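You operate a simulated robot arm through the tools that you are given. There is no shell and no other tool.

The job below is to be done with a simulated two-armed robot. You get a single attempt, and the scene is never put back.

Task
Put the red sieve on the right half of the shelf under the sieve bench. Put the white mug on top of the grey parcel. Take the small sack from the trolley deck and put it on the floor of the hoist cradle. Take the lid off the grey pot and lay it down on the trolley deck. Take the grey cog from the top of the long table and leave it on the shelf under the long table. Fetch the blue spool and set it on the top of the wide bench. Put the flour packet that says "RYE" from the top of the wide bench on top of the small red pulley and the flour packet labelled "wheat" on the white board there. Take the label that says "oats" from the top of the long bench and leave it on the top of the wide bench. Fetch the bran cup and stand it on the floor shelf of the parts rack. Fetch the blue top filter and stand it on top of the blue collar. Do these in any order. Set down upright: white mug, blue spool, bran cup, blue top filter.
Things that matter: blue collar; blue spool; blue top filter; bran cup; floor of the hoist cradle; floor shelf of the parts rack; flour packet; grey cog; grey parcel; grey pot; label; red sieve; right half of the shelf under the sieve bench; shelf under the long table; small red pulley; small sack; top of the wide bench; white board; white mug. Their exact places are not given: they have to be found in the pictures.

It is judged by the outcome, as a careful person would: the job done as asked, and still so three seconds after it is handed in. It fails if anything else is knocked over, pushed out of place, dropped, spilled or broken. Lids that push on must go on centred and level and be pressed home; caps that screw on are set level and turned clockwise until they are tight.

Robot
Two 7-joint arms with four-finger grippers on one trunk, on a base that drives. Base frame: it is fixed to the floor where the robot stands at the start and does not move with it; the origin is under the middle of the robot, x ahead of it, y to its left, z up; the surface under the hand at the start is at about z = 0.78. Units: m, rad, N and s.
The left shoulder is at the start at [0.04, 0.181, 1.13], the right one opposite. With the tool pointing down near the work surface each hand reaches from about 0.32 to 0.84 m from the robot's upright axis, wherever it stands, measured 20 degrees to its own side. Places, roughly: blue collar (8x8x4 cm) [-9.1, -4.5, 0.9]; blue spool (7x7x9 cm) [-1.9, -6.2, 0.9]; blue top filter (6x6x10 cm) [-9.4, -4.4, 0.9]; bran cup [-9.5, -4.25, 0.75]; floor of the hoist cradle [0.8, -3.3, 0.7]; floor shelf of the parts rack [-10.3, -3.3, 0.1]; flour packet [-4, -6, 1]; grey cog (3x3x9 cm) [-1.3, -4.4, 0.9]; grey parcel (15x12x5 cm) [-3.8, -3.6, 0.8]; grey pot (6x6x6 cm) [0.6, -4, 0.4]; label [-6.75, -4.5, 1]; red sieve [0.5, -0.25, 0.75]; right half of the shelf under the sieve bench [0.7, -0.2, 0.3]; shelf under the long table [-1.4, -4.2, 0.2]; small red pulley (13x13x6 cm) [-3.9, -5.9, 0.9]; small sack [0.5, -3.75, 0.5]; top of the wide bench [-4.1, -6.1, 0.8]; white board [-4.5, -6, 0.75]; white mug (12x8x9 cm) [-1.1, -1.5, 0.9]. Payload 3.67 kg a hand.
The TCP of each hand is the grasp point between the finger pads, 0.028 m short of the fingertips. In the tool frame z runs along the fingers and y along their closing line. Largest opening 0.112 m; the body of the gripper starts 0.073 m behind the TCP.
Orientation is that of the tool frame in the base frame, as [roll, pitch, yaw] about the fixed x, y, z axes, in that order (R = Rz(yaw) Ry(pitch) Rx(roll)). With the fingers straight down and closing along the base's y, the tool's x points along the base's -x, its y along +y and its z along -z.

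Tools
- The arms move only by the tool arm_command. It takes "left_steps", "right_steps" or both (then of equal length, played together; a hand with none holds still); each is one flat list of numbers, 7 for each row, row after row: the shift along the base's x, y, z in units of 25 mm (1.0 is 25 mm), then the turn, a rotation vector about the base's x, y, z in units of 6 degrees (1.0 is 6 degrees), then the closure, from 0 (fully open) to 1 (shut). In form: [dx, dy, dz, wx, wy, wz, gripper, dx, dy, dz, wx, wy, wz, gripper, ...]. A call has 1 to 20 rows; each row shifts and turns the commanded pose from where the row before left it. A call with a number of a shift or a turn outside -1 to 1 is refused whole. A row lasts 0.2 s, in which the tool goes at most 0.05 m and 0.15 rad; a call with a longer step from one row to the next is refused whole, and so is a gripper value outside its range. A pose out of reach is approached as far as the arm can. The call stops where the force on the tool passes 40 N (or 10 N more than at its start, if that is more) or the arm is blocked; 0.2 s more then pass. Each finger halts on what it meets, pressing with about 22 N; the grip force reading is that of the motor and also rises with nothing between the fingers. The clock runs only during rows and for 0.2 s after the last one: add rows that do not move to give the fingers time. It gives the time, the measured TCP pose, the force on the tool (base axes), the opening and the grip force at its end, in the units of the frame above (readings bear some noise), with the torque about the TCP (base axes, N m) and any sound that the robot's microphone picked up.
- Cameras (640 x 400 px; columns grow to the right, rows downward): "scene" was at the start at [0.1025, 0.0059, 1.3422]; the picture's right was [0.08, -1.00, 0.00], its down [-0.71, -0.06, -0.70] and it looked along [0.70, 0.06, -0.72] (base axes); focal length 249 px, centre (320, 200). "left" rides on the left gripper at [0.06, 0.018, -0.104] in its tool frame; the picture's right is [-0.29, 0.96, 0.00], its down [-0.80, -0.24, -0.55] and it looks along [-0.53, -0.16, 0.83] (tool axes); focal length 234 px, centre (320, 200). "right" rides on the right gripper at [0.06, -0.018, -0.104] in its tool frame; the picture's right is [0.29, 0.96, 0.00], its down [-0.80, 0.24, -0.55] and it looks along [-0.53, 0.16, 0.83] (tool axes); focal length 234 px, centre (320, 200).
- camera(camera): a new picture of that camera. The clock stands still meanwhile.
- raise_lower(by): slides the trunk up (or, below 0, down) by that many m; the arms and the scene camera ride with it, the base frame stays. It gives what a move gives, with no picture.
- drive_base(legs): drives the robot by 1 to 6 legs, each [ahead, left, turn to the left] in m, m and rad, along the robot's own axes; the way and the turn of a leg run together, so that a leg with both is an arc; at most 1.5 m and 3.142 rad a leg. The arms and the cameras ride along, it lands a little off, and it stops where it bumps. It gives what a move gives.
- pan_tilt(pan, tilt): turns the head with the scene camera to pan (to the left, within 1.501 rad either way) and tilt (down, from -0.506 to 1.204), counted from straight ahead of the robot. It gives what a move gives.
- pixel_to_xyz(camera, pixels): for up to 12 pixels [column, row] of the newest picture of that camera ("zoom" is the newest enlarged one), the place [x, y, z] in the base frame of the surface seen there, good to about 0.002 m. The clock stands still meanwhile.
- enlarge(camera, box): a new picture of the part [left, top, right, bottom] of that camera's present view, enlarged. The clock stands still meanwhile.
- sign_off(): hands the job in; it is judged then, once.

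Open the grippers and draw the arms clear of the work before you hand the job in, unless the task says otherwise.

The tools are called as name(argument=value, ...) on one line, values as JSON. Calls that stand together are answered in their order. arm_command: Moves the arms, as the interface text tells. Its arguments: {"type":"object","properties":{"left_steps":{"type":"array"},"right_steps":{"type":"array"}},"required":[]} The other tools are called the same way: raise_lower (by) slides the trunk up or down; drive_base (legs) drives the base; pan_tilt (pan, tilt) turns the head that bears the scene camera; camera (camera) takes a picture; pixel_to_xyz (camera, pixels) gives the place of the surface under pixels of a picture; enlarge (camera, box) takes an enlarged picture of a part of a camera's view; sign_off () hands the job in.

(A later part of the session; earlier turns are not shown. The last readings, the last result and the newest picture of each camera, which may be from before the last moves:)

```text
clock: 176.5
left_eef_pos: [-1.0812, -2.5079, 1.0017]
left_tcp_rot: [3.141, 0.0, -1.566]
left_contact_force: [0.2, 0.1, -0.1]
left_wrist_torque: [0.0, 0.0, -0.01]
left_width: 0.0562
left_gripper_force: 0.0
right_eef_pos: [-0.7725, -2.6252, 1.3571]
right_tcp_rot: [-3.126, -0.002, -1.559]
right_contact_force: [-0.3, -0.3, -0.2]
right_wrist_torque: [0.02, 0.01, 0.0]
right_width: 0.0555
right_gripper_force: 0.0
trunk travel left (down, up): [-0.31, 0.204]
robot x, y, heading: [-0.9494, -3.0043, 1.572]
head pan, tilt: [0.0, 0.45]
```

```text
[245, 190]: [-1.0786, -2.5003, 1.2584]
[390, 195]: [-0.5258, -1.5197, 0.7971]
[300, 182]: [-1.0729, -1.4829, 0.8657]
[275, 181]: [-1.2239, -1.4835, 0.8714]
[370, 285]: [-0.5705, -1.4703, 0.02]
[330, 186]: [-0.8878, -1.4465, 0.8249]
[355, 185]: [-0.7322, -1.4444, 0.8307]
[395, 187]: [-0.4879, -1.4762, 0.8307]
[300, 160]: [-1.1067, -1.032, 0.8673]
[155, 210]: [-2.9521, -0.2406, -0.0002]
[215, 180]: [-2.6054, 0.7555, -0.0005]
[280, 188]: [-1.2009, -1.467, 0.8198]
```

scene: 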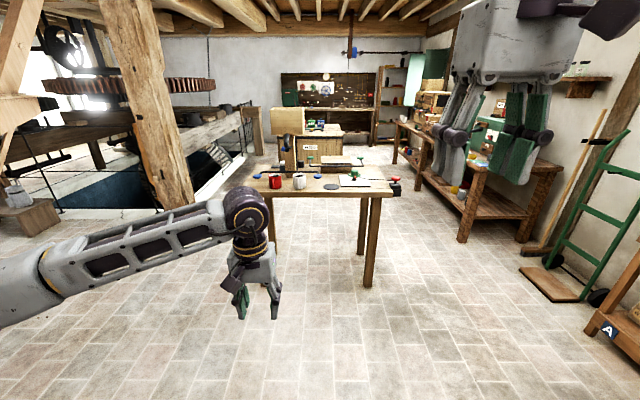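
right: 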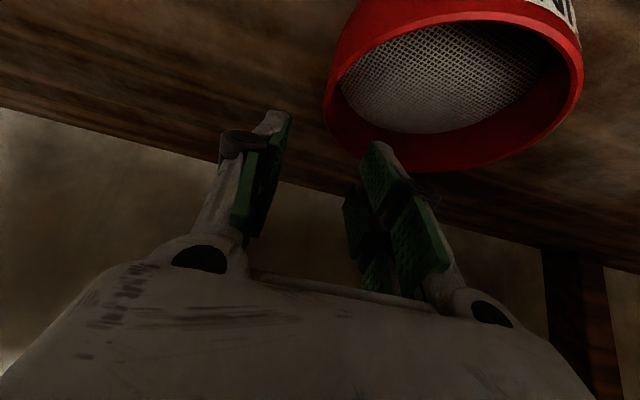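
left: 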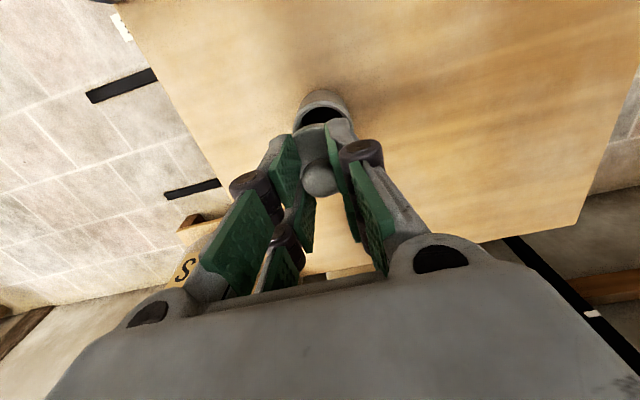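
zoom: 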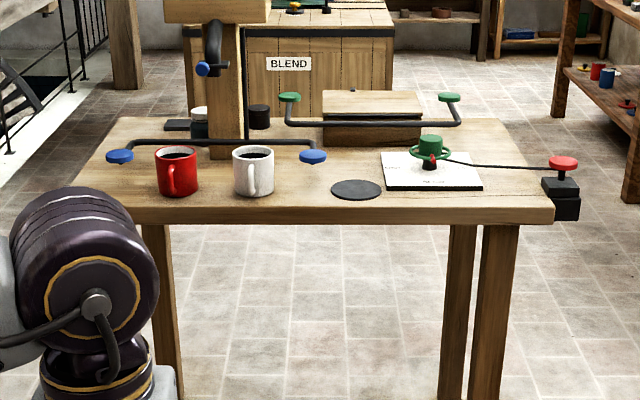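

The white mug's handle points toward me (−y), so closing along x works. There's a bar with blue knobs close behind the mugs; I measure it and the mug precisely.

pixel_to_xyz(camera="zoom", pixels=[[313, 155], [300, 142], [225, 142], [253, 150], [236, 160], [272, 160], [252, 190], [253, 156], [250, 178], [196, 160], [200, 140], [253, 146]])

drive_base(legs=[[0.75, 0.1, 0]])

pan_tilt(pan=0.1, tilt=0.65)

camera(camera="scene")

```text
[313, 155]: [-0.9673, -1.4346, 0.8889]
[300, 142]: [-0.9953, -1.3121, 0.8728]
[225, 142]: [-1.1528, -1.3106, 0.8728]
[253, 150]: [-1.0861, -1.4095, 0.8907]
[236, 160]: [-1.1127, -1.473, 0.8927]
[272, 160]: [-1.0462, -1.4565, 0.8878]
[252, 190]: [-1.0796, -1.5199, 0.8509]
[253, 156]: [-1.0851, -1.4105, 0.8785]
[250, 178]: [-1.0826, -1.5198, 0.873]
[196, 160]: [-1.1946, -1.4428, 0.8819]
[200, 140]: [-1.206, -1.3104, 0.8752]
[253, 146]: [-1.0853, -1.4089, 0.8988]
```

```text
clock: 180.6
left_eef_pos: [-1.1937, -1.7607, 1.0016]
left_tcp_rot: [3.14, -0.002, -1.559]
left_contact_force: [0.2, 0.0, -0.1]
left_wrist_torque: [0.03, -0.02, 0.01]
left_width: 0.0562
left_gripper_force: 0.1
right_eef_pos: [-0.8845, -1.8755, 1.3568]
right_tcp_rot: [-3.125, -0.002, -1.553]
right_contact_force: [-0.6, 0.9, -0.5]
right_wrist_torque: [0.02, -0.01, 0.0]
right_width: 0.056
right_gripper_force: 0.0
trunk travel left (down, up): [-0.31, 0.204]
robot x, y, heading: [-1.0583, -2.2577, 1.578]
head pan, tilt: [0.0, 0.45]
```

```text
clock: 181.4
left_eef_pos: [-1.1941, -1.7584, 1.0011]
left_tcp_rot: [3.141, 0.0, -1.559]
left_contact_force: [-1.3, -1.1, -0.3]
left_wrist_torque: [-0.02, -0.02, -0.02]
left_width: 0.0561
left_gripper_force: 0.0
right_eef_pos: [-0.8842, -1.8758, 1.3576]
right_tcp_rot: [-3.125, -0.003, -1.554]
right_contact_force: [0.3, 0.2, -0.4]
right_wrist_torque: [0.0, -0.01, 0.08]
right_width: 0.0558
right_gripper_force: 0.0
trunk travel left (down, up): [-0.31, 0.204]
robot x, y, heading: [-1.0583, -2.2592, 1.584]
head pan, tilt: [0.099, 0.649]
```

```text
taken
```

scene: 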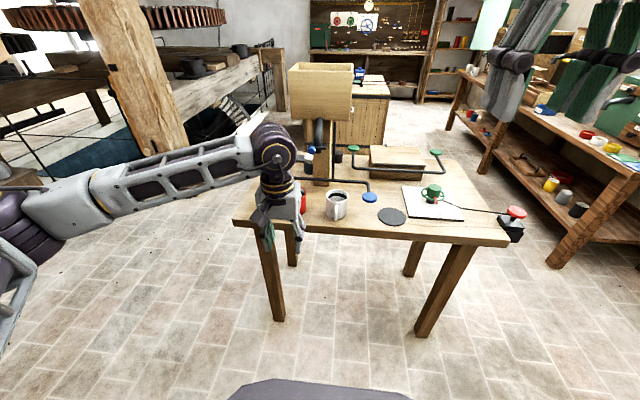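

The mug is at about (−1.08,−1.44), rim z≈0.90. I drive forward 0.25 m and 0.12 m right so the left hand (z=1.0) comes above it, then look.

drive_base(legs=[[0.22, -0.12, 0]])

camera(camera="left")

enlarge(camera="scene", box=[230, 130, 450, 270])

```text
clock: 183.2
left_eef_pos: [-1.076, -1.5354, 1.0022]
left_tcp_rot: [-3.141, -0.002, -1.563]
left_contact_force: [-0.4, 0.6, -0.1]
left_wrist_torque: [-0.02, 0.01, 0.02]
left_width: 0.0562
left_gripper_force: 0.1
right_eef_pos: [-0.7671, -1.6524, 1.3567]
right_tcp_rot: [-3.126, -0.001, -1.557]
right_contact_force: [0.0, 0.6, -0.6]
right_wrist_torque: [0.01, -0.03, 0.01]
right_width: 0.0562
right_gripper_force: 0.0
trunk travel left (down, up): [-0.31, 0.204]
robot x, y, heading: [-0.9416, -2.0342, 1.579]
head pan, tilt: [0.099, 0.649]
```

```text
taken
```

left: 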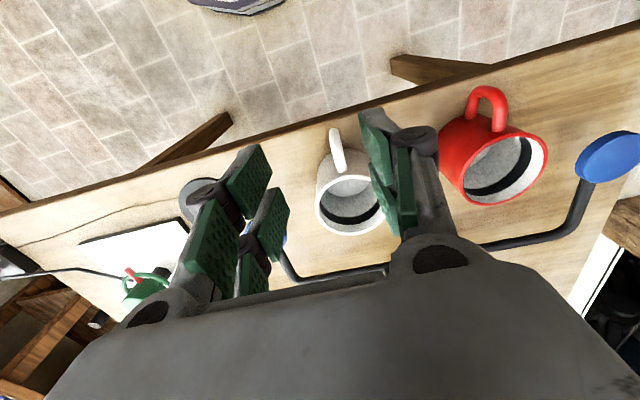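

```text
2.86 times, centred on (340, 200) of scene
```

zoom: 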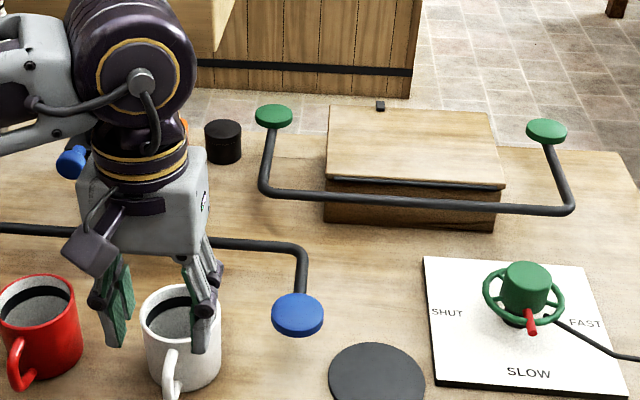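

The hand camera sees the white mug well at (348,200). I measure rim points with it to get the mug's centre.

pixel_to_xyz(camera="left", pixels=[[318, 200], [384, 208], [340, 173], [350, 235], [330, 226], [372, 228], [335, 130], [348, 190], [440, 150], [548, 160], [590, 170]])

pixel_to_xyz(camera="zoom", pixels=[[142, 315], [221, 305], [180, 288], [180, 330], [165, 385], [170, 350], [298, 305], [77, 300], [185, 345]])

```text
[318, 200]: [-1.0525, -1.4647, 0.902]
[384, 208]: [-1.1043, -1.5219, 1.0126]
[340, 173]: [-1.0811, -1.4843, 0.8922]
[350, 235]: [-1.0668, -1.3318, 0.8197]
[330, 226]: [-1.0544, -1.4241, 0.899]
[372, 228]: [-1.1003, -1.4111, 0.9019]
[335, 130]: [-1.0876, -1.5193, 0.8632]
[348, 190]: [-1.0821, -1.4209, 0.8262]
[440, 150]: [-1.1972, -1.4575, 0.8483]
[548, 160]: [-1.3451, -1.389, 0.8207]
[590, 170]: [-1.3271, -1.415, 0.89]
```

```text
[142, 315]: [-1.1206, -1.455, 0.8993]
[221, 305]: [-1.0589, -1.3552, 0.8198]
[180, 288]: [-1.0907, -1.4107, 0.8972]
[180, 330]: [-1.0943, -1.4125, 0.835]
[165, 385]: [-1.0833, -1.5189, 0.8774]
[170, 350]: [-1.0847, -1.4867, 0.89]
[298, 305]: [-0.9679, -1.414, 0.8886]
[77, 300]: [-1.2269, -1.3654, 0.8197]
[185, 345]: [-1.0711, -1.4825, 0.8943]
```

Mug centre is about (−1.083,−1.448), radius 0.038, rim z 0.902. I open fully, centre over the mug and descend to z≈0.90 for a check.

arm_command(left_steps=[-0.07, 0.87, 0, 0, 0, 0, 0, -0.07, 0.87, 0, 0, 0, 0, 0, -0.07, 0.87, 0, 0, 0, 0, 0, -0.07, 0.87, 0, 0, 0, 0, 0, 0, 0, -0.8, 0, 0, 0, 0, 0, 0, -0.8, 0, 0, 0, 0, 0, 0, -0.8, 0, 0, 0, 0, 0, 0, 0, 0, 0, 0, 0])

camera(camera="left")

enlarge(camera="scene", box=[230, 130, 450, 270])

```text
clock: 185.0
left_eef_pos: [-1.0806, -1.4494, 0.9423]
left_tcp_rot: [-3.14, 0.0, -1.562]
left_contact_force: [0.9, 0.4, 0.1]
left_wrist_torque: [0.02, -0.01, 0.0]
left_width: 0.1119
left_gripper_force: 0.1
right_eef_pos: [-0.7661, -1.652, 1.3568]
right_tcp_rot: [-3.127, 0.001, -1.558]
right_contact_force: [-0.3, -0.3, 0.5]
right_wrist_torque: [0.05, 0.02, 0.04]
right_width: 0.0559
right_gripper_force: 0.0
trunk travel left (down, up): [-0.31, 0.204]
robot x, y, heading: [-0.936, -2.0343, 1.579]
head pan, tilt: [0.099, 0.649]
```

```text
taken
```

left: 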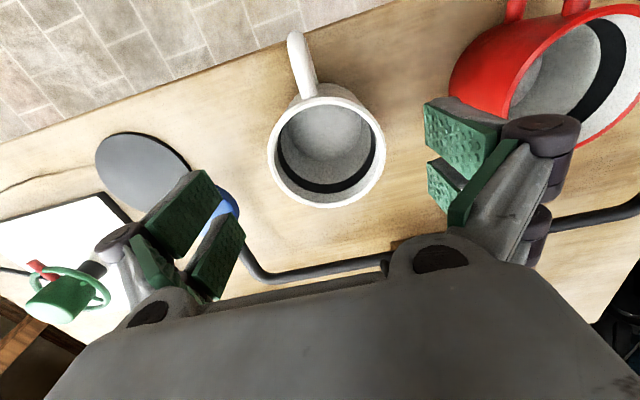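

```text
2.86 times, centred on (340, 200) of scene
```

zoom: 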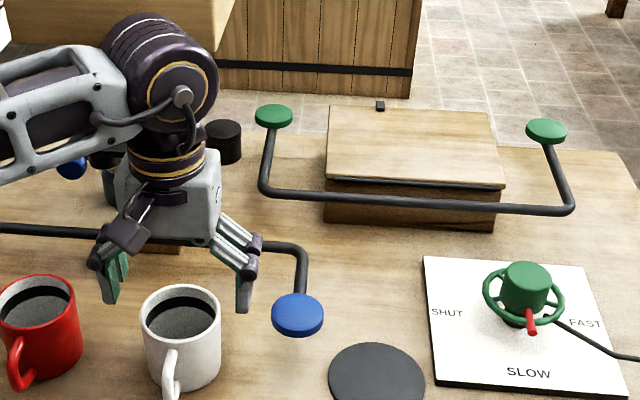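

The mug is nearly centred (326,150). I shift (−3,−3) mm, go down 70 mm and close on its body.

arm_command(left_steps=[-0.12, -0.12, -0.7, 0, 0, 0, 0, 0, 0, -0.7, 0, 0, 0, 0, 0, 0, -0.7, 0, 0, 0, 0, 0, 0, -0.7, 0, 0, 0, 0, 0, 0, 0, 0, 0, 0, 0.15, 0, 0, 0, 0, 0, 0, 0.3, 0, 0, 0, 0, 0, 0, 0.5, 0, 0, 0, 0, 0, 0, 0.7, 0, 0, 0, 0, 0, 0, 0.8])

enlarge(camera="scene", box=[230, 130, 450, 270])

```text
clock: 187.0
left_eef_pos: [-1.0842, -1.4523, 0.8718]
left_tcp_rot: [3.141, 0.001, -1.562]
left_contact_force: [0.1, 0.0, 0.4]
left_wrist_torque: [0.04, 0.05, 0.0]
left_width: 0.0753
left_gripper_force: 21.8
right_eef_pos: [-0.7664, -1.6523, 1.3568]
right_tcp_rot: [-3.126, 0.0, -1.557]
right_contact_force: [0.9, -0.3, -0.3]
right_wrist_torque: [0.02, 0.02, -0.02]
right_width: 0.0558
right_gripper_force: 0.0
trunk travel left (down, up): [-0.31, 0.204]
robot x, y, heading: [-0.9403, -2.0298, 1.576]
head pan, tilt: [0.099, 0.649]
```

```text
2.86 times, centred on (340, 200) of scene
```

zoom: 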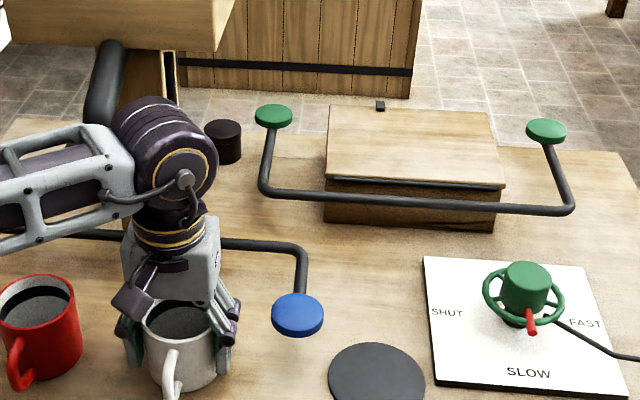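

Mug gripped at 75 mm. I lift it about 0.15 m straight up, gently.

arm_command(left_steps=[0, 0, 0.3, 0, 0, 0, 0.9, 0, 0, 0.5, 0, 0, 0, 0.9, 0, 0, 0.6, 0, 0, 0, 0.9, 0, 0, 0.7, 0, 0, 0, 0.9, 0, 0, 0.8, 0, 0, 0, 0.9, 0, 0, 0.8, 0, 0, 0, 0.9, 0, 0, 0.8, 0, 0, 0, 0.9, 0, 0, 0.8, 0, 0, 0, 0.9, 0, 0, 0.5, 0, 0, 0, 0.9, 0, 0, 0.2, 0, 0, 0, 0.9])

camera(camera="scene")

camera(camera="left")

```text
clock: 189.2
left_eef_pos: [-1.0856, -1.452, 1.0214]
left_tcp_rot: [3.141, -0.001, -1.562]
left_contact_force: [0.1, 0.2, -1.7]
left_wrist_torque: [0.03, -0.01, -0.04]
left_width: 0.0755
left_gripper_force: 22.3
right_eef_pos: [-0.7673, -1.6523, 1.3575]
right_tcp_rot: [-3.126, -0.002, -1.558]
right_contact_force: [0.0, 0.0, -0.8]
right_wrist_torque: [-0.01, -0.04, -0.01]
right_width: 0.056
right_gripper_force: 0.0
trunk travel left (down, up): [-0.31, 0.204]
robot x, y, heading: [-0.9378, -2.0361, 1.578]
head pan, tilt: [0.099, 0.649]
```

```text
taken
```

scene: 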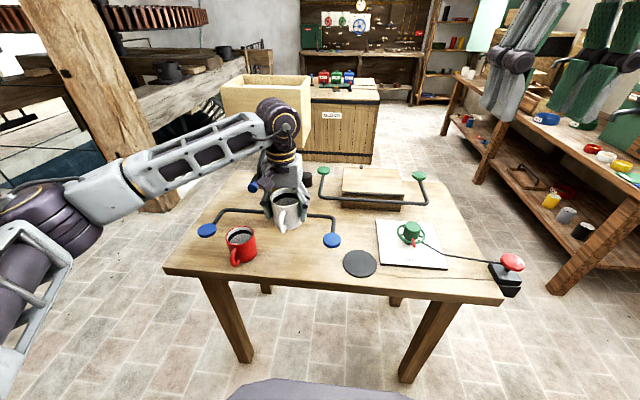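

```text
taken
```

left: 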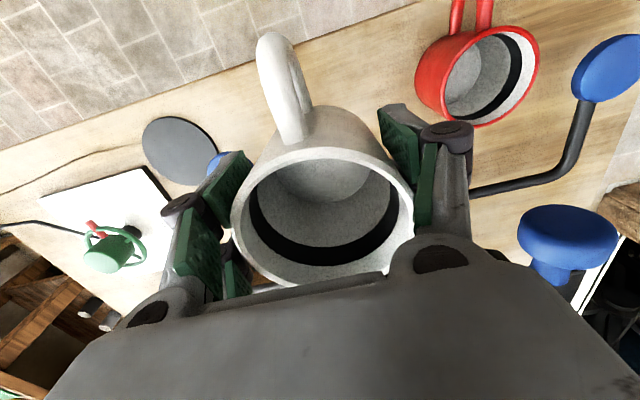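

The mug is held upright and appears empty. I back away, turn left to face −x, and look toward the parcel at (−3.8,−3.6).

drive_base(legs=[[-0.6, 0, 0], [0, 0, 1.57]])

pan_tilt(pan=0.3, tilt=0.35)

camera(camera="scene")

```text
clock: 197.0
left_eef_pos: [-1.5147, -2.8057, 1.0213]
left_tcp_rot: [-3.139, 0.0, 0.02]
left_contact_force: [0.5, 0.1, -1.1]
left_wrist_torque: [0.03, -0.02, 0.0]
left_width: 0.0754
left_gripper_force: 22.1
right_eef_pos: [-1.3186, -2.4863, 1.3579]
right_tcp_rot: [-3.126, -0.001, 0.025]
right_contact_force: [0.7, 0.5, 0.7]
right_wrist_torque: [0.02, 0.04, -0.01]
right_width: 0.0556
right_gripper_force: 0.0
trunk travel left (down, up): [-0.31, 0.204]
robot x, y, heading: [-0.9382, -2.6554, -3.127]
head pan, tilt: [0.099, 0.649]
```

```text
clock: 197.8
left_eef_pos: [-1.5145, -2.8058, 1.0217]
left_tcp_rot: [-3.141, 0.0, 0.019]
left_contact_force: [0.1, -0.2, -1.8]
left_wrist_torque: [0.0, 0.02, 0.01]
left_width: 0.0755
left_gripper_force: 22.5
right_eef_pos: [-1.3186, -2.4845, 1.3562]
right_tcp_rot: [-3.125, -0.002, 0.024]
right_contact_force: [0.0, -0.9, 0.1]
right_wrist_torque: [-0.02, -0.01, 0.02]
right_width: 0.0559
right_gripper_force: 0.0
trunk travel left (down, up): [-0.31, 0.204]
robot x, y, heading: [-0.9378, -2.6584, -3.12]
head pan, tilt: [0.3, 0.351]
```

```text
taken
```

scene: 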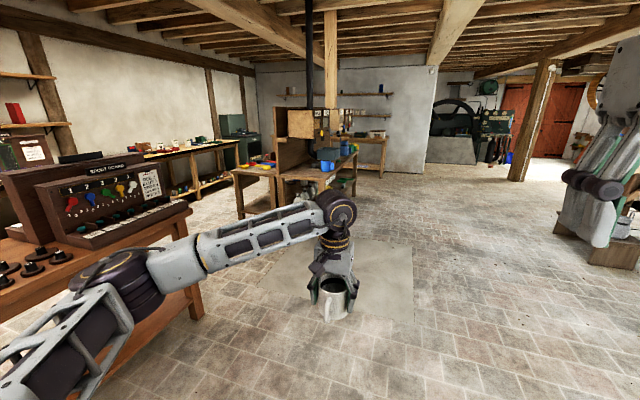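

Ahead is a bench around a pillar (310,150), likely with the parcel. I zoom there and measure.

enlarge(camera="scene", box=[220, 80, 420, 220])

pixel_to_xyz(camera="zoom", pixels=[[110, 210], [180, 215], [300, 180], [320, 165], [340, 240], [240, 150], [60, 250], [280, 240], [350, 220], [445, 215], [300, 200], [330, 205]])

```text
2.86 times, centred on (320, 150) of scene
```

zoom: 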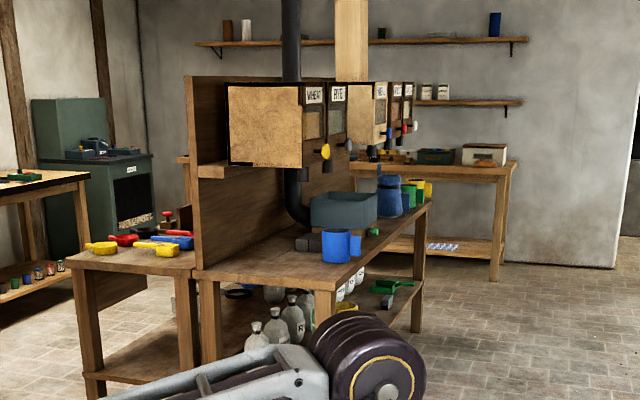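

```text
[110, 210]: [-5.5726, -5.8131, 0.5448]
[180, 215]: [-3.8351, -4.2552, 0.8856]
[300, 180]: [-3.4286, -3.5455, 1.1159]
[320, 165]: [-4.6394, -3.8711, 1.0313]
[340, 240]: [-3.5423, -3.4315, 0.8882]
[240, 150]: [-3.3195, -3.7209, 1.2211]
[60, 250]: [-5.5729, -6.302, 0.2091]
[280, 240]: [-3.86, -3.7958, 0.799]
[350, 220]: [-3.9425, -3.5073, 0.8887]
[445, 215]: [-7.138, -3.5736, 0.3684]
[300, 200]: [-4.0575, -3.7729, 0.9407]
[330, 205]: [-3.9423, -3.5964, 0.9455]
```

The dark-grey block at zoom (308,242), left of the blue cup, is probably the parcel. I drive nearer and look again.

drive_base(legs=[[1.4, 0, -0.02]])

pan_tilt(pan=0.5, tilt=0.4)

camera(camera="scene")

```text
clock: 204.8
left_eef_pos: [-2.8798, -2.822, 1.0223]
left_tcp_rot: [-3.141, 0.002, 0.011]
left_contact_force: [-1.4, -0.3, -1.9]
left_wrist_torque: [0.01, -0.01, 0.01]
left_width: 0.0755
left_gripper_force: 21.9
right_eef_pos: [-2.6809, -2.5021, 1.3573]
right_tcp_rot: [-3.127, -0.002, 0.016]
right_contact_force: [0.5, -0.3, -0.1]
right_wrist_torque: [0.02, 0.01, 0.01]
right_width: 0.0563
right_gripper_force: 0.1
trunk travel left (down, up): [-0.31, 0.204]
robot x, y, heading: [-2.2978, -2.6756, -3.136]
head pan, tilt: [0.3, 0.351]
```

```text
clock: 205.6
left_eef_pos: [-2.8802, -2.8212, 1.0214]
left_tcp_rot: [-3.141, 0.0, 0.01]
left_contact_force: [-0.2, 1.0, -1.1]
left_wrist_torque: [-0.03, 0.03, 0.02]
left_width: 0.0753
left_gripper_force: 21.9
right_eef_pos: [-2.68, -2.5008, 1.3557]
right_tcp_rot: [-3.125, -0.001, 0.016]
right_contact_force: [1.1, -0.8, -0.4]
right_wrist_torque: [0.0, 0.0, 0.04]
right_width: 0.056
right_gripper_force: 0.1
trunk travel left (down, up): [-0.31, 0.204]
robot x, y, heading: [-2.3006, -2.675, -3.126]
head pan, tilt: [0.499, 0.4]
```

```text
taken
```

scene: 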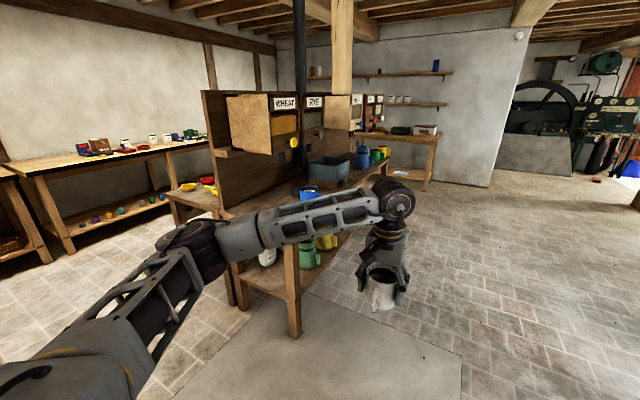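

The bench is on the left-front, partly hidden by my arm. I measure its front edge/legs before driving alongside it.

pixel_to_xyz(camera="scene", pixels=[[297, 330], [290, 245], [428, 185], [350, 175], [320, 170], [305, 195], [437, 140], [330, 345], [240, 240], [395, 160], [275, 330]])

enlarge(camera="scene", box=[200, 80, 440, 230])

```text
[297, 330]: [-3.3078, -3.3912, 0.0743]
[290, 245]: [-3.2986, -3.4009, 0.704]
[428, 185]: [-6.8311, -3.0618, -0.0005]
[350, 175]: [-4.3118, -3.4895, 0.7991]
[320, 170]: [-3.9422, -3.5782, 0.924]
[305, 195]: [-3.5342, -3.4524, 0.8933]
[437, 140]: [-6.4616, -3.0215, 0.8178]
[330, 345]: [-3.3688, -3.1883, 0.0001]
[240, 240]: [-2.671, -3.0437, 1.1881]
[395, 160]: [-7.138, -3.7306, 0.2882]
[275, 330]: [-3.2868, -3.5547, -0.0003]
```

```text
2.67 times, centred on (320, 155) of scene
```

zoom: 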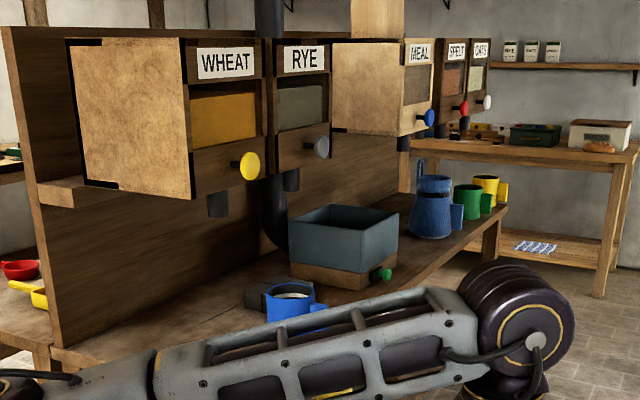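

The bench spans from x≈−3.27 westward with its north edge y≈−3.37, top z≈0.80. I drive to about (−3.75,−2.6) and turn left to face it.

drive_base(legs=[[1.45, -0.08, 0], [0, 0, 1.57]])

pan_tilt(pan=0, tilt=0.6)

camera(camera="scene")

```text
clock: 217.2
left_eef_pos: [-3.5159, -3.1932, 1.0214]
left_tcp_rot: [-3.141, 0.0, 1.672]
left_contact_force: [0.7, -0.1, -1.8]
left_wrist_torque: [0.02, 0.02, 0.02]
left_width: 0.0755
left_gripper_force: 22.5
right_eef_pos: [-3.8514, -3.0243, 1.3577]
right_tcp_rot: [-3.126, -0.003, 1.68]
right_contact_force: [0.3, 0.7, 0.4]
right_wrist_torque: [-0.02, 0.0, 0.0]
right_width: 0.0559
right_gripper_force: 0.0
trunk travel left (down, up): [-0.31, 0.204]
robot x, y, heading: [-3.7146, -2.6278, -1.462]
head pan, tilt: [0.499, 0.4]
```

```text
clock: 218.1
left_eef_pos: [-3.5163, -3.193, 1.0213]
left_tcp_rot: [3.141, 0.0, 1.673]
left_contact_force: [0.4, 0.1, -1.3]
left_wrist_torque: [0.03, -0.01, -0.01]
left_width: 0.0755
left_gripper_force: 21.6
right_eef_pos: [-3.8519, -3.024, 1.3574]
right_tcp_rot: [-3.126, 0.001, 1.681]
right_contact_force: [-0.1, -0.2, -0.5]
right_wrist_torque: [-0.01, 0.03, -0.02]
right_width: 0.0561
right_gripper_force: 0.0
trunk travel left (down, up): [-0.31, 0.204]
robot x, y, heading: [-3.7126, -2.628, -1.468]
head pan, tilt: [0.0, 0.6]
```

```text
taken
```

scene: 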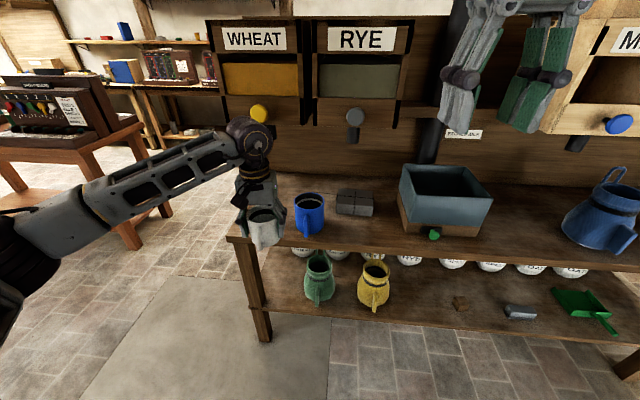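

The grey parcel is at (355,202) on the bench, beside the blue mug. I zoom and measure it and the spout above.

enlarge(camera="scene", box=[280, 90, 440, 250])

pixel_to_xyz(camera="scene", pixels=[[340, 193], [372, 196], [338, 208], [370, 213], [355, 200], [310, 200], [310, 225], [353, 135], [355, 117], [405, 215], [323, 200], [258, 112]])

```text
2.50 times, centred on (360, 170) of scene
```

zoom: 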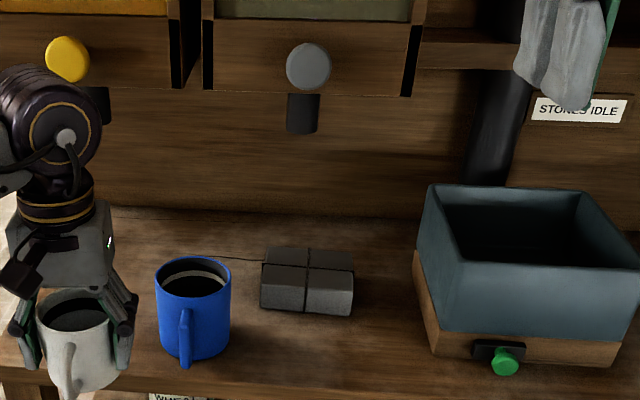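

```text
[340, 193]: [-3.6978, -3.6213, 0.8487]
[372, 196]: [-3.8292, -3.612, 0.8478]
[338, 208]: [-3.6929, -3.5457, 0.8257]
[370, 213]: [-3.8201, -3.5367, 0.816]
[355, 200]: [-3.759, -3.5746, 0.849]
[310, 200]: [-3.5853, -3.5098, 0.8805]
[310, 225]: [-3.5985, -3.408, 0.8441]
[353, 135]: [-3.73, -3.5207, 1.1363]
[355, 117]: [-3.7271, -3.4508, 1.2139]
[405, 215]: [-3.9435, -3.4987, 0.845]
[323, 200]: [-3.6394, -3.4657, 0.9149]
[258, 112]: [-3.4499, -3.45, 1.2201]
```

The parcel's top is z≈0.849, centred about (−3.762,−3.597), but drawers and a spout overhang it. I measure the drawer bottoms and spout to see what hand clearance there is.

pixel_to_xyz(camera="zoom", pixels=[[350, 85], [350, 95], [250, 80], [305, 128], [305, 105], [305, 65], [215, 75], [410, 90], [350, 150], [430, 50], [305, 95], [190, 80]])

pixel_to_xyz(camera="scene", pixels=[[300, 232], [350, 235], [355, 225], [385, 235], [282, 205], [330, 240], [310, 20], [360, 60], [270, 100], [395, 90]])

```text
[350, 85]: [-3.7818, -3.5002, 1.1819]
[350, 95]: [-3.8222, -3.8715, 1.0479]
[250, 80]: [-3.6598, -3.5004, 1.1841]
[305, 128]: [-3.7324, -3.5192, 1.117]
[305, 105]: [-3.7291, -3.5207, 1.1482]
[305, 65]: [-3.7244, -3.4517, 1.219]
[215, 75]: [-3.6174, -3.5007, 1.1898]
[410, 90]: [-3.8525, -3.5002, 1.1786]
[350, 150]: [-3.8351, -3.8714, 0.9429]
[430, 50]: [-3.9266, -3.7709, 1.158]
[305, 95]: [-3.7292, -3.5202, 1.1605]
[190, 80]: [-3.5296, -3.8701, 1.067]
```

```text
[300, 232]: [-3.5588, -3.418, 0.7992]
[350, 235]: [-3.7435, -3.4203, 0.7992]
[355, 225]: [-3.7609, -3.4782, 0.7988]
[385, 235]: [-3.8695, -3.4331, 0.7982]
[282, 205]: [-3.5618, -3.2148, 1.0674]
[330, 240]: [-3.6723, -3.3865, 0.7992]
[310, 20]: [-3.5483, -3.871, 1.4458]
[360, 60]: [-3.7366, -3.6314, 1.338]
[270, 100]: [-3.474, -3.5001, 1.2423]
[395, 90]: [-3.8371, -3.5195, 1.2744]
```

Drawer bottoms are at z≈1.175 (front y −3.50) and the spout ends at z≈1.11, so I'll set the mug down on the free bench front, regrip it with a 45° tilted hand, then place it. First I line up the base.

drive_base(legs=[[0, 0, -0.1], [0, -0.2, 0]])

raise_lower(by=-0.13)

camera(camera="scene")

```text
clock: 220.3
left_eef_pos: [-3.7678, -3.21, 1.0217]
left_tcp_rot: [-3.141, 0.0, 1.578]
left_contact_force: [0.2, -0.3, -1.6]
left_wrist_torque: [0.01, -0.02, 0.0]
left_width: 0.0751
left_gripper_force: 22.2
right_eef_pos: [-4.0859, -3.0113, 1.3565]
right_tcp_rot: [-3.126, -0.001, 1.584]
right_contact_force: [-0.4, 0.4, -0.3]
right_wrist_torque: [0.03, 0.0, -0.01]
right_width: 0.0559
right_gripper_force: 0.0
trunk travel left (down, up): [-0.31, 0.204]
robot x, y, heading: [-3.9102, -2.6304, -1.559]
head pan, tilt: [0.0, 0.6]
```

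```text
clock: 221.9
left_eef_pos: [-3.7662, -3.2101, 0.8927]
left_tcp_rot: [-3.141, -0.001, 1.579]
left_contact_force: [-0.7, 0.0, -1.0]
left_wrist_torque: [-0.04, 0.01, -0.02]
left_width: 0.0756
left_gripper_force: 22.1
right_eef_pos: [-4.0866, -3.0104, 1.2275]
right_tcp_rot: [-3.125, 0.0, 1.586]
right_contact_force: [0.1, -0.1, -0.2]
right_wrist_torque: [0.01, -0.02, 0.03]
right_width: 0.0558
right_gripper_force: 0.1
trunk travel left (down, up): [-0.18, 0.334]
robot x, y, heading: [-3.9124, -2.6295, -1.561]
head pan, tilt: [0.0, 0.6]
```

```text
taken
```

scene: 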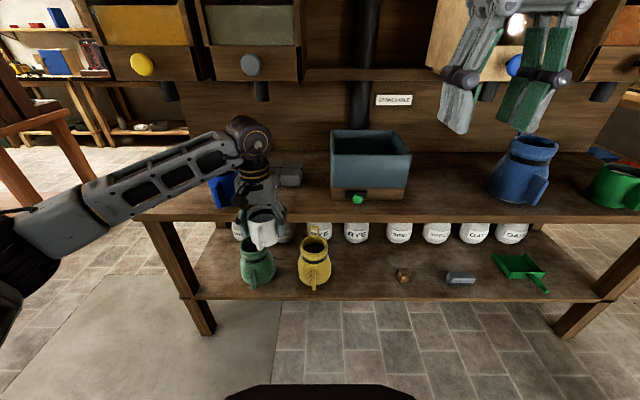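

Left hand with the mug is lined up; its bottom is 4 cm above bench height. I drive forward 0.22 m.

drive_base(legs=[[0.22, 0, 0]])

camera(camera="scene")

camera(camera="left")

```text
clock: 223.6
left_eef_pos: [-3.7696, -3.4372, 0.8921]
left_tcp_rot: [-3.141, -0.002, 1.573]
left_contact_force: [0.1, -0.4, -2.0]
left_wrist_torque: [0.01, -0.02, -0.03]
left_width: 0.0755
left_gripper_force: 22.1
right_eef_pos: [-4.0879, -3.2372, 1.2276]
right_tcp_rot: [-3.126, -0.002, 1.58]
right_contact_force: [-0.2, -0.8, -0.4]
right_wrist_torque: [0.06, 0.03, 0.04]
right_width: 0.0559
right_gripper_force: 0.1
trunk travel left (down, up): [-0.18, 0.334]
robot x, y, heading: [-3.9113, -2.854, -1.565]
head pan, tilt: [0.0, 0.6]
```

```text
taken
```

scene: 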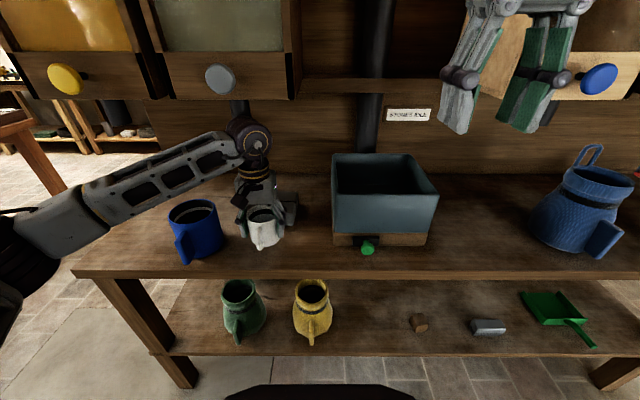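

```text
taken
```

left: 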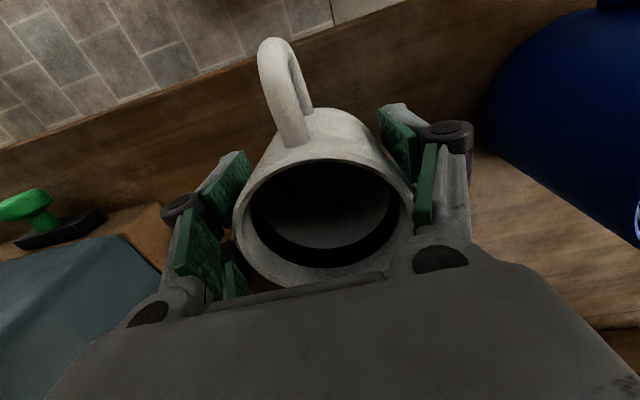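

The mug hangs over free bench between the blue mug and the tub. I lower gently to the bench.

arm_command(left_steps=[0, 0, -0.5, 0, 0, 0, 0.9, 0, 0, -0.5, 0, 0, 0, 0.9, 0, 0, -0.3, 0, 0, 0, 0.9, 0, 0, -0.2, 0, 0, 0, 0.9, 0, 0, -0.1, 0, 0, 0, 0.9, 0, 0, 0, 0, 0, 0, 0.9])

```text
clock: 225.0
left_eef_pos: [-3.7699, -3.4366, 0.8523]
left_tcp_rot: [-3.14, 0.0, 1.572]
left_contact_force: [-0.4, -0.7, -1.8]
left_wrist_torque: [-0.02, 0.02, -0.02]
left_width: 0.0754
left_gripper_force: 22.2
right_eef_pos: [-4.0875, -3.2351, 1.2281]
right_tcp_rot: [-3.127, -0.001, 1.581]
right_contact_force: [-0.3, 0.5, 0.0]
right_wrist_torque: [-0.03, -0.02, 0.01]
right_width: 0.056
right_gripper_force: 0.0
trunk travel left (down, up): [-0.18, 0.334]
robot x, y, heading: [-3.913, -2.8526, -1.57]
head pan, tilt: [0.0, 0.6]
```

arm_command(left_steps=[0, 0, -0.1, 0, 0, 0, 0.9, 0, 0, -0.1, 0, 0, 0, 0.9, 0, 0, 0, 0, 0, 0, 0.9])

```text
clock: 225.8
left_eef_pos: [-3.7694, -3.4373, 0.8491]
left_tcp_rot: [-3.139, 0.002, 1.575]
left_contact_force: [2.3, -1.5, 13.8]
left_wrist_torque: [-0.25, -0.28, -0.03]
left_width: 0.0758
left_gripper_force: 22.5
right_eef_pos: [-4.0873, -3.2341, 1.228]
right_tcp_rot: [-3.126, -0.002, 1.58]
right_contact_force: [-0.5, 0.1, -0.1]
right_wrist_torque: [0.03, 0.04, 0.0]
right_width: 0.0558
right_gripper_force: 0.1
trunk travel left (down, up): [-0.18, 0.334]
robot x, y, heading: [-3.9099, -2.8532, -1.565]
head pan, tilt: [0.0, 0.6]
```

Contact (13.8 N): the mug stands on the bench. I open, then rotate the open hand 45° in place about the mug so the wrist comes toward me.

arm_command(left_steps=[0, 0, 0.08, 0, 0, 0, 0.6, 0, 0, 0, 0, 0, 0, 0.3, 0, 0, 0, 0, 0, 0, 0.1, 0, 0, 0, 0, 0, 0, 0, 0, 0, 0, 0, 0, 0, 0, 0, 0, 0, -0.9375, 0, 0, 0, 0, 0, 0, -0.9375, 0, 0, 0, 0, 0, 0, -0.9375, 0, 0, 0, 0, 0, 0, -0.9375, 0, 0, 0, 0, 0, 0, -0.9375, 0, 0, 0, 0, 0, 0, -0.9375, 0, 0, 0, 0, 0, 0, -0.9375, 0, 0, 0, 0, 0, 0, -0.9375, 0, 0, 0, 0, 0, 0, 0, 0, 0, 0])

camera(camera="left")

enlarge(camera="scene", box=[150, 90, 350, 290])

```text
clock: 228.8
left_eef_pos: [-3.7705, -3.4359, 0.8489]
left_tcp_rot: [-3.138, 0.785, 1.578]
left_contact_force: [-0.6, 0.4, 0.0]
left_wrist_torque: [-0.01, -0.01, 0.01]
left_width: 0.1121
left_gripper_force: 0.1
right_eef_pos: [-4.0863, -3.2348, 1.229]
right_tcp_rot: [-3.125, -0.002, 1.58]
right_contact_force: [-0.4, 0.0, -0.8]
right_wrist_torque: [0.01, 0.0, -0.01]
right_width: 0.056
right_gripper_force: 0.1
trunk travel left (down, up): [-0.18, 0.334]
robot x, y, heading: [-3.9136, -2.8553, -1.565]
head pan, tilt: [0.0, 0.6]
```

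```text
taken
```

left: 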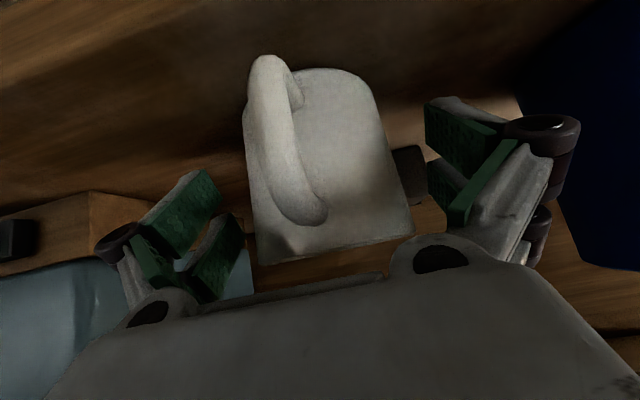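

```text
2.00 times, centred on (250, 190) of scene
```

zoom: 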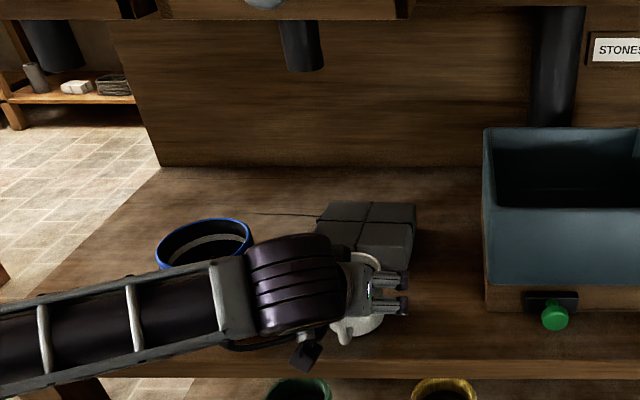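

The open hand now straddles the mug at 45°. The forearm passes near the blue mug, so I measure the forearm's height before moving on.

pixel_to_xyz(camera="zoom", pixels=[[60, 315], [135, 295], [230, 275], [200, 345], [120, 365], [290, 245], [300, 310], [205, 225], [310, 350], [20, 385], [390, 285], [350, 325]])

```text
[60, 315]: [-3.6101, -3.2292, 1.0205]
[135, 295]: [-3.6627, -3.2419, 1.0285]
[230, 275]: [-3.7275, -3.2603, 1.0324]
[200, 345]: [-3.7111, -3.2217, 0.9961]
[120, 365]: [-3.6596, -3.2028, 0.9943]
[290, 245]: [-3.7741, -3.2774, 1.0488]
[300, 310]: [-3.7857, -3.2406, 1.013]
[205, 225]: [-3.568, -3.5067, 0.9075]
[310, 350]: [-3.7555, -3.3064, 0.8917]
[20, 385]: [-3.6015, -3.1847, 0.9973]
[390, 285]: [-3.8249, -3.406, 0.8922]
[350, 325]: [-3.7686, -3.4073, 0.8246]
```

The forearm's underside (~0.95) is north of and above the blue mug, so it's clear once lifted. I close on the mug and lift 60 mm.

arm_command(left_steps=[0, 0, 0, 0, 0, 0, 0.15, 0, 0, 0, 0, 0, 0, 0.3, 0, 0, 0, 0, 0, 0, 0.5, 0, 0, 0, 0, 0, 0, 0.7, 0, 0, 0, 0, 0, 0, 0.9, 0, 0, 0.3, 0, 0, 0, 0.9, 0, 0, 0.5, 0, 0, 0, 0.9, 0, 0, 0.6, 0, 0, 0, 0.9, 0, 0, 0.6, 0, 0, 0, 0.9, 0, 0, 0.4, 0, 0, 0, 0.9, 0, 0, 0, 0, 0, 0, 0.9])

camera(camera="left")

enlarge(camera="scene", box=[150, 90, 350, 290])

```text
clock: 231.2
left_eef_pos: [-3.7698, -3.4377, 0.909]
left_tcp_rot: [-3.137, 0.782, 1.577]
left_contact_force: [0.7, -0.4, -1.3]
left_wrist_torque: [0.01, -0.04, 0.02]
left_width: 0.0759
left_gripper_force: 22.7
right_eef_pos: [-4.0874, -3.2355, 1.228]
right_tcp_rot: [-3.126, -0.003, 1.58]
right_contact_force: [-0.6, -0.8, -0.6]
right_wrist_torque: [0.05, -0.01, 0.04]
right_width: 0.0559
right_gripper_force: 0.0
trunk travel left (down, up): [-0.18, 0.334]
robot x, y, heading: [-3.9089, -2.854, -1.574]
head pan, tilt: [0.0, 0.6]
```

```text
taken
```

left: 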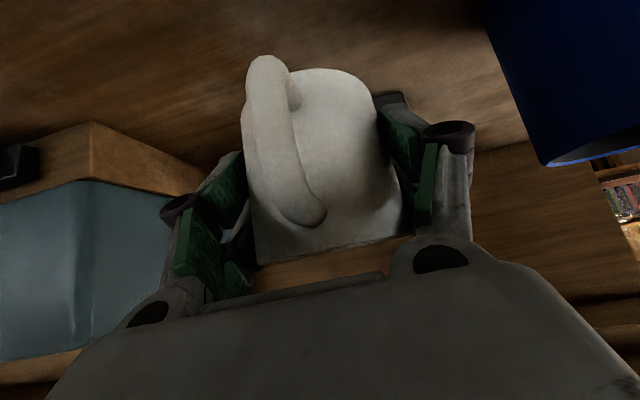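

```text
2.00 times, centred on (250, 190) of scene
```

zoom: 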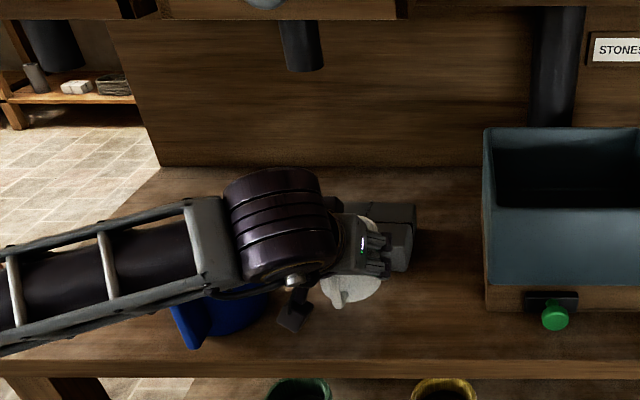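

The mug is up; bottom ≈0.859. I raise 12 mm more and carry it 160 mm forward over the parcel.

arm_command(left_steps=[0, 0, 0.5, 0, 0, 0, 0.9, 0.04, -0.9, 0, 0, 0, 0, 0.9, 0.04, -0.9, 0, 0, 0, 0, 0.9, 0.04, -0.9, 0, 0, 0, 0, 0.9, 0.04, -0.9, 0, 0, 0, 0, 0.9, 0.04, -0.9, 0, 0, 0, 0, 0.9, 0.04, -0.9, 0, 0, 0, 0, 0.9, 0.04, -0.9, 0, 0, 0, 0, 0.9, 0, 0, 0, 0, 0, 0, 0.9])

camera(camera="left")

enlarge(camera="scene", box=[150, 60, 350, 260])

```text
clock: 233.2
left_eef_pos: [-3.7627, -3.5925, 0.9222]
left_tcp_rot: [-3.138, 0.783, 1.574]
left_contact_force: [-0.7, 0.7, -0.3]
left_wrist_torque: [0.02, -0.01, 0.0]
left_width: 0.076
left_gripper_force: 22.4
right_eef_pos: [-4.087, -3.2351, 1.2277]
right_tcp_rot: [-3.127, 0.001, 1.58]
right_contact_force: [0.1, 0.4, 0.6]
right_wrist_torque: [0.02, 0.0, -0.01]
right_width: 0.0559
right_gripper_force: 0.0
trunk travel left (down, up): [-0.18, 0.334]
robot x, y, heading: [-3.912, -2.8548, -1.561]
head pan, tilt: [0.0, 0.6]
```

```text
taken
```

left: 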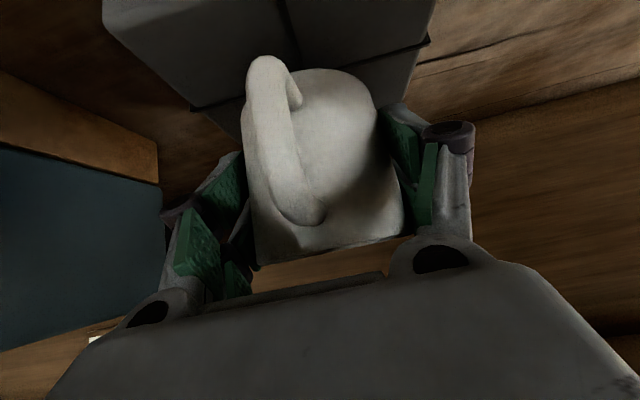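

```text
2.00 times, centred on (250, 160) of scene
```

zoom: 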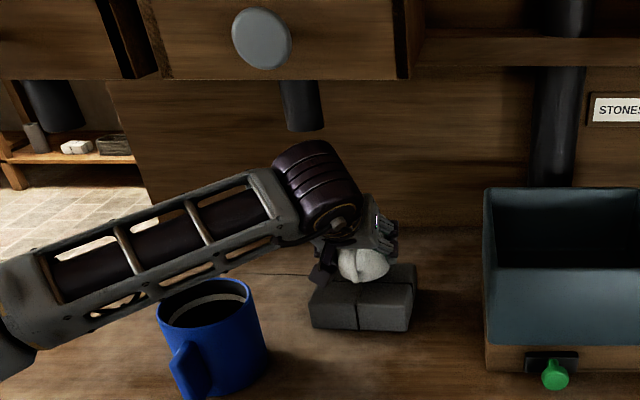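

The mug is over the parcel. I measure the parcel's visible edges in both views to check the mug is centred.

pixel_to_xyz(camera="zoom", pixels=[[312, 305], [412, 305], [416, 268], [330, 275], [360, 320], [355, 305], [400, 270], [365, 265]])

pixel_to_xyz(camera="left", pixels=[[195, 100], [425, 35], [110, 15], [290, 30], [160, 60], [400, 60]])

```text
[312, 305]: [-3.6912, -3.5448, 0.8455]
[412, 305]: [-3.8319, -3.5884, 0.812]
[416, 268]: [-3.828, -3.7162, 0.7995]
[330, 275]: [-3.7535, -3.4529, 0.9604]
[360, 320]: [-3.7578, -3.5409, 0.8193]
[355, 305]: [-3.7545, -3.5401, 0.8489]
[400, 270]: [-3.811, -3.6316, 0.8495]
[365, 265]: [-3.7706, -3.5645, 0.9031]
```

```text
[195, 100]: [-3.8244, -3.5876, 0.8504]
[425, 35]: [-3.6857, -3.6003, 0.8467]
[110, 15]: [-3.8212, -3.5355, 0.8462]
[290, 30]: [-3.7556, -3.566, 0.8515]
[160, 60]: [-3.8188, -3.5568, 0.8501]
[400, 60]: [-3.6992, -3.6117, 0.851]
```

Parcel top is z≈0.850, x −3.69…−3.825, front y −3.54. I nudge 6 mm forward and lower to contact.

arm_command(left_steps=[0.12, -0.26, -0.2, 0, 0, 0, 0.9, 0, 0, -0.3, 0, 0, 0, 0.9, 0, 0, -0.2, 0, 0, 0, 0.9, 0, 0, -0.1, 0, 0, 0, 0.9, 0, 0, -0.08, 0, 0, 0, 0.9, 0, 0, 0, 0, 0, 0, 0.9])

```text
clock: 234.6
left_eef_pos: [-3.7598, -3.6015, 0.9002]
left_tcp_rot: [-3.136, 0.786, 1.575]
left_contact_force: [0.0, 0.2, 0.3]
left_wrist_torque: [0.0, -0.04, 0.0]
left_width: 0.0758
left_gripper_force: 22.0
right_eef_pos: [-4.0871, -3.2354, 1.2287]
right_tcp_rot: [-3.126, -0.001, 1.578]
right_contact_force: [-0.1, 0.4, -0.4]
right_wrist_torque: [-0.02, 0.01, -0.02]
right_width: 0.056
right_gripper_force: 0.0
trunk travel left (down, up): [-0.18, 0.334]
robot x, y, heading: [-3.9118, -2.8597, -1.568]
head pan, tilt: [0.0, 0.6]
```

The weight has gone (0.3 N), so it's just touching the parcel. I lower 1.5 mm more, open the fingers, and back out along the hand's axis.

arm_command(left_steps=[0, 0, -0.06, 0, 0, 0, 0.9, 0, 0, 0, 0, 0, 0, 0.6, 0, 0, 0, 0, 0, 0, 0.3, 0, 0, 0, 0, 0, 0, 0.05, 0, 0, 0, 0, 0, 0, 0, 0, 0, 0, 0, 0, 0, 0])

camera(camera="left")

enlarge(camera="scene", box=[150, 60, 350, 260])

```text
clock: 236.0
left_eef_pos: [-3.7586, -3.6001, 0.8982]
left_tcp_rot: [-3.139, 0.784, 1.576]
left_contact_force: [0.8, 0.4, 0.0]
left_wrist_torque: [0.01, 0.03, -0.01]
left_width: 0.112
left_gripper_force: 0.0
right_eef_pos: [-4.0877, -3.2352, 1.2276]
right_tcp_rot: [-3.126, 0.001, 1.579]
right_contact_force: [-0.9, -0.7, 0.7]
right_wrist_torque: [0.01, 0.04, -0.03]
right_width: 0.0562
right_gripper_force: 0.0
trunk travel left (down, up): [-0.18, 0.334]
robot x, y, heading: [-3.9136, -2.8544, -1.565]
head pan, tilt: [0.0, 0.6]
```

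```text
taken
```

left: 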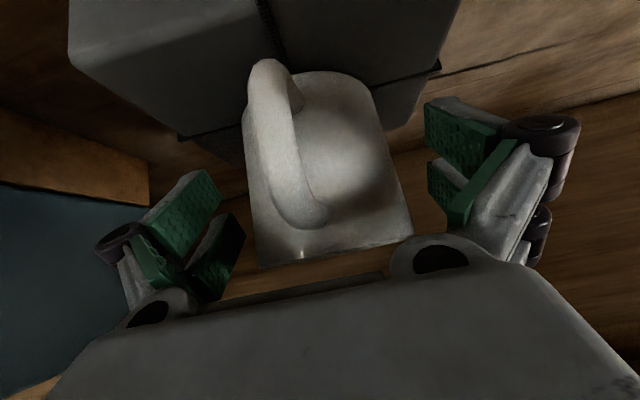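

```text
2.00 times, centred on (250, 160) of scene
```

zoom: 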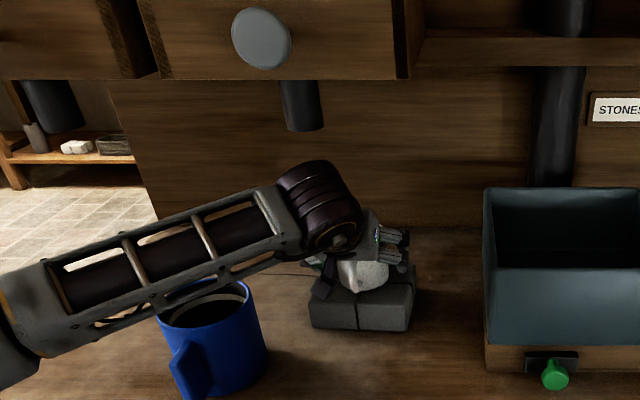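

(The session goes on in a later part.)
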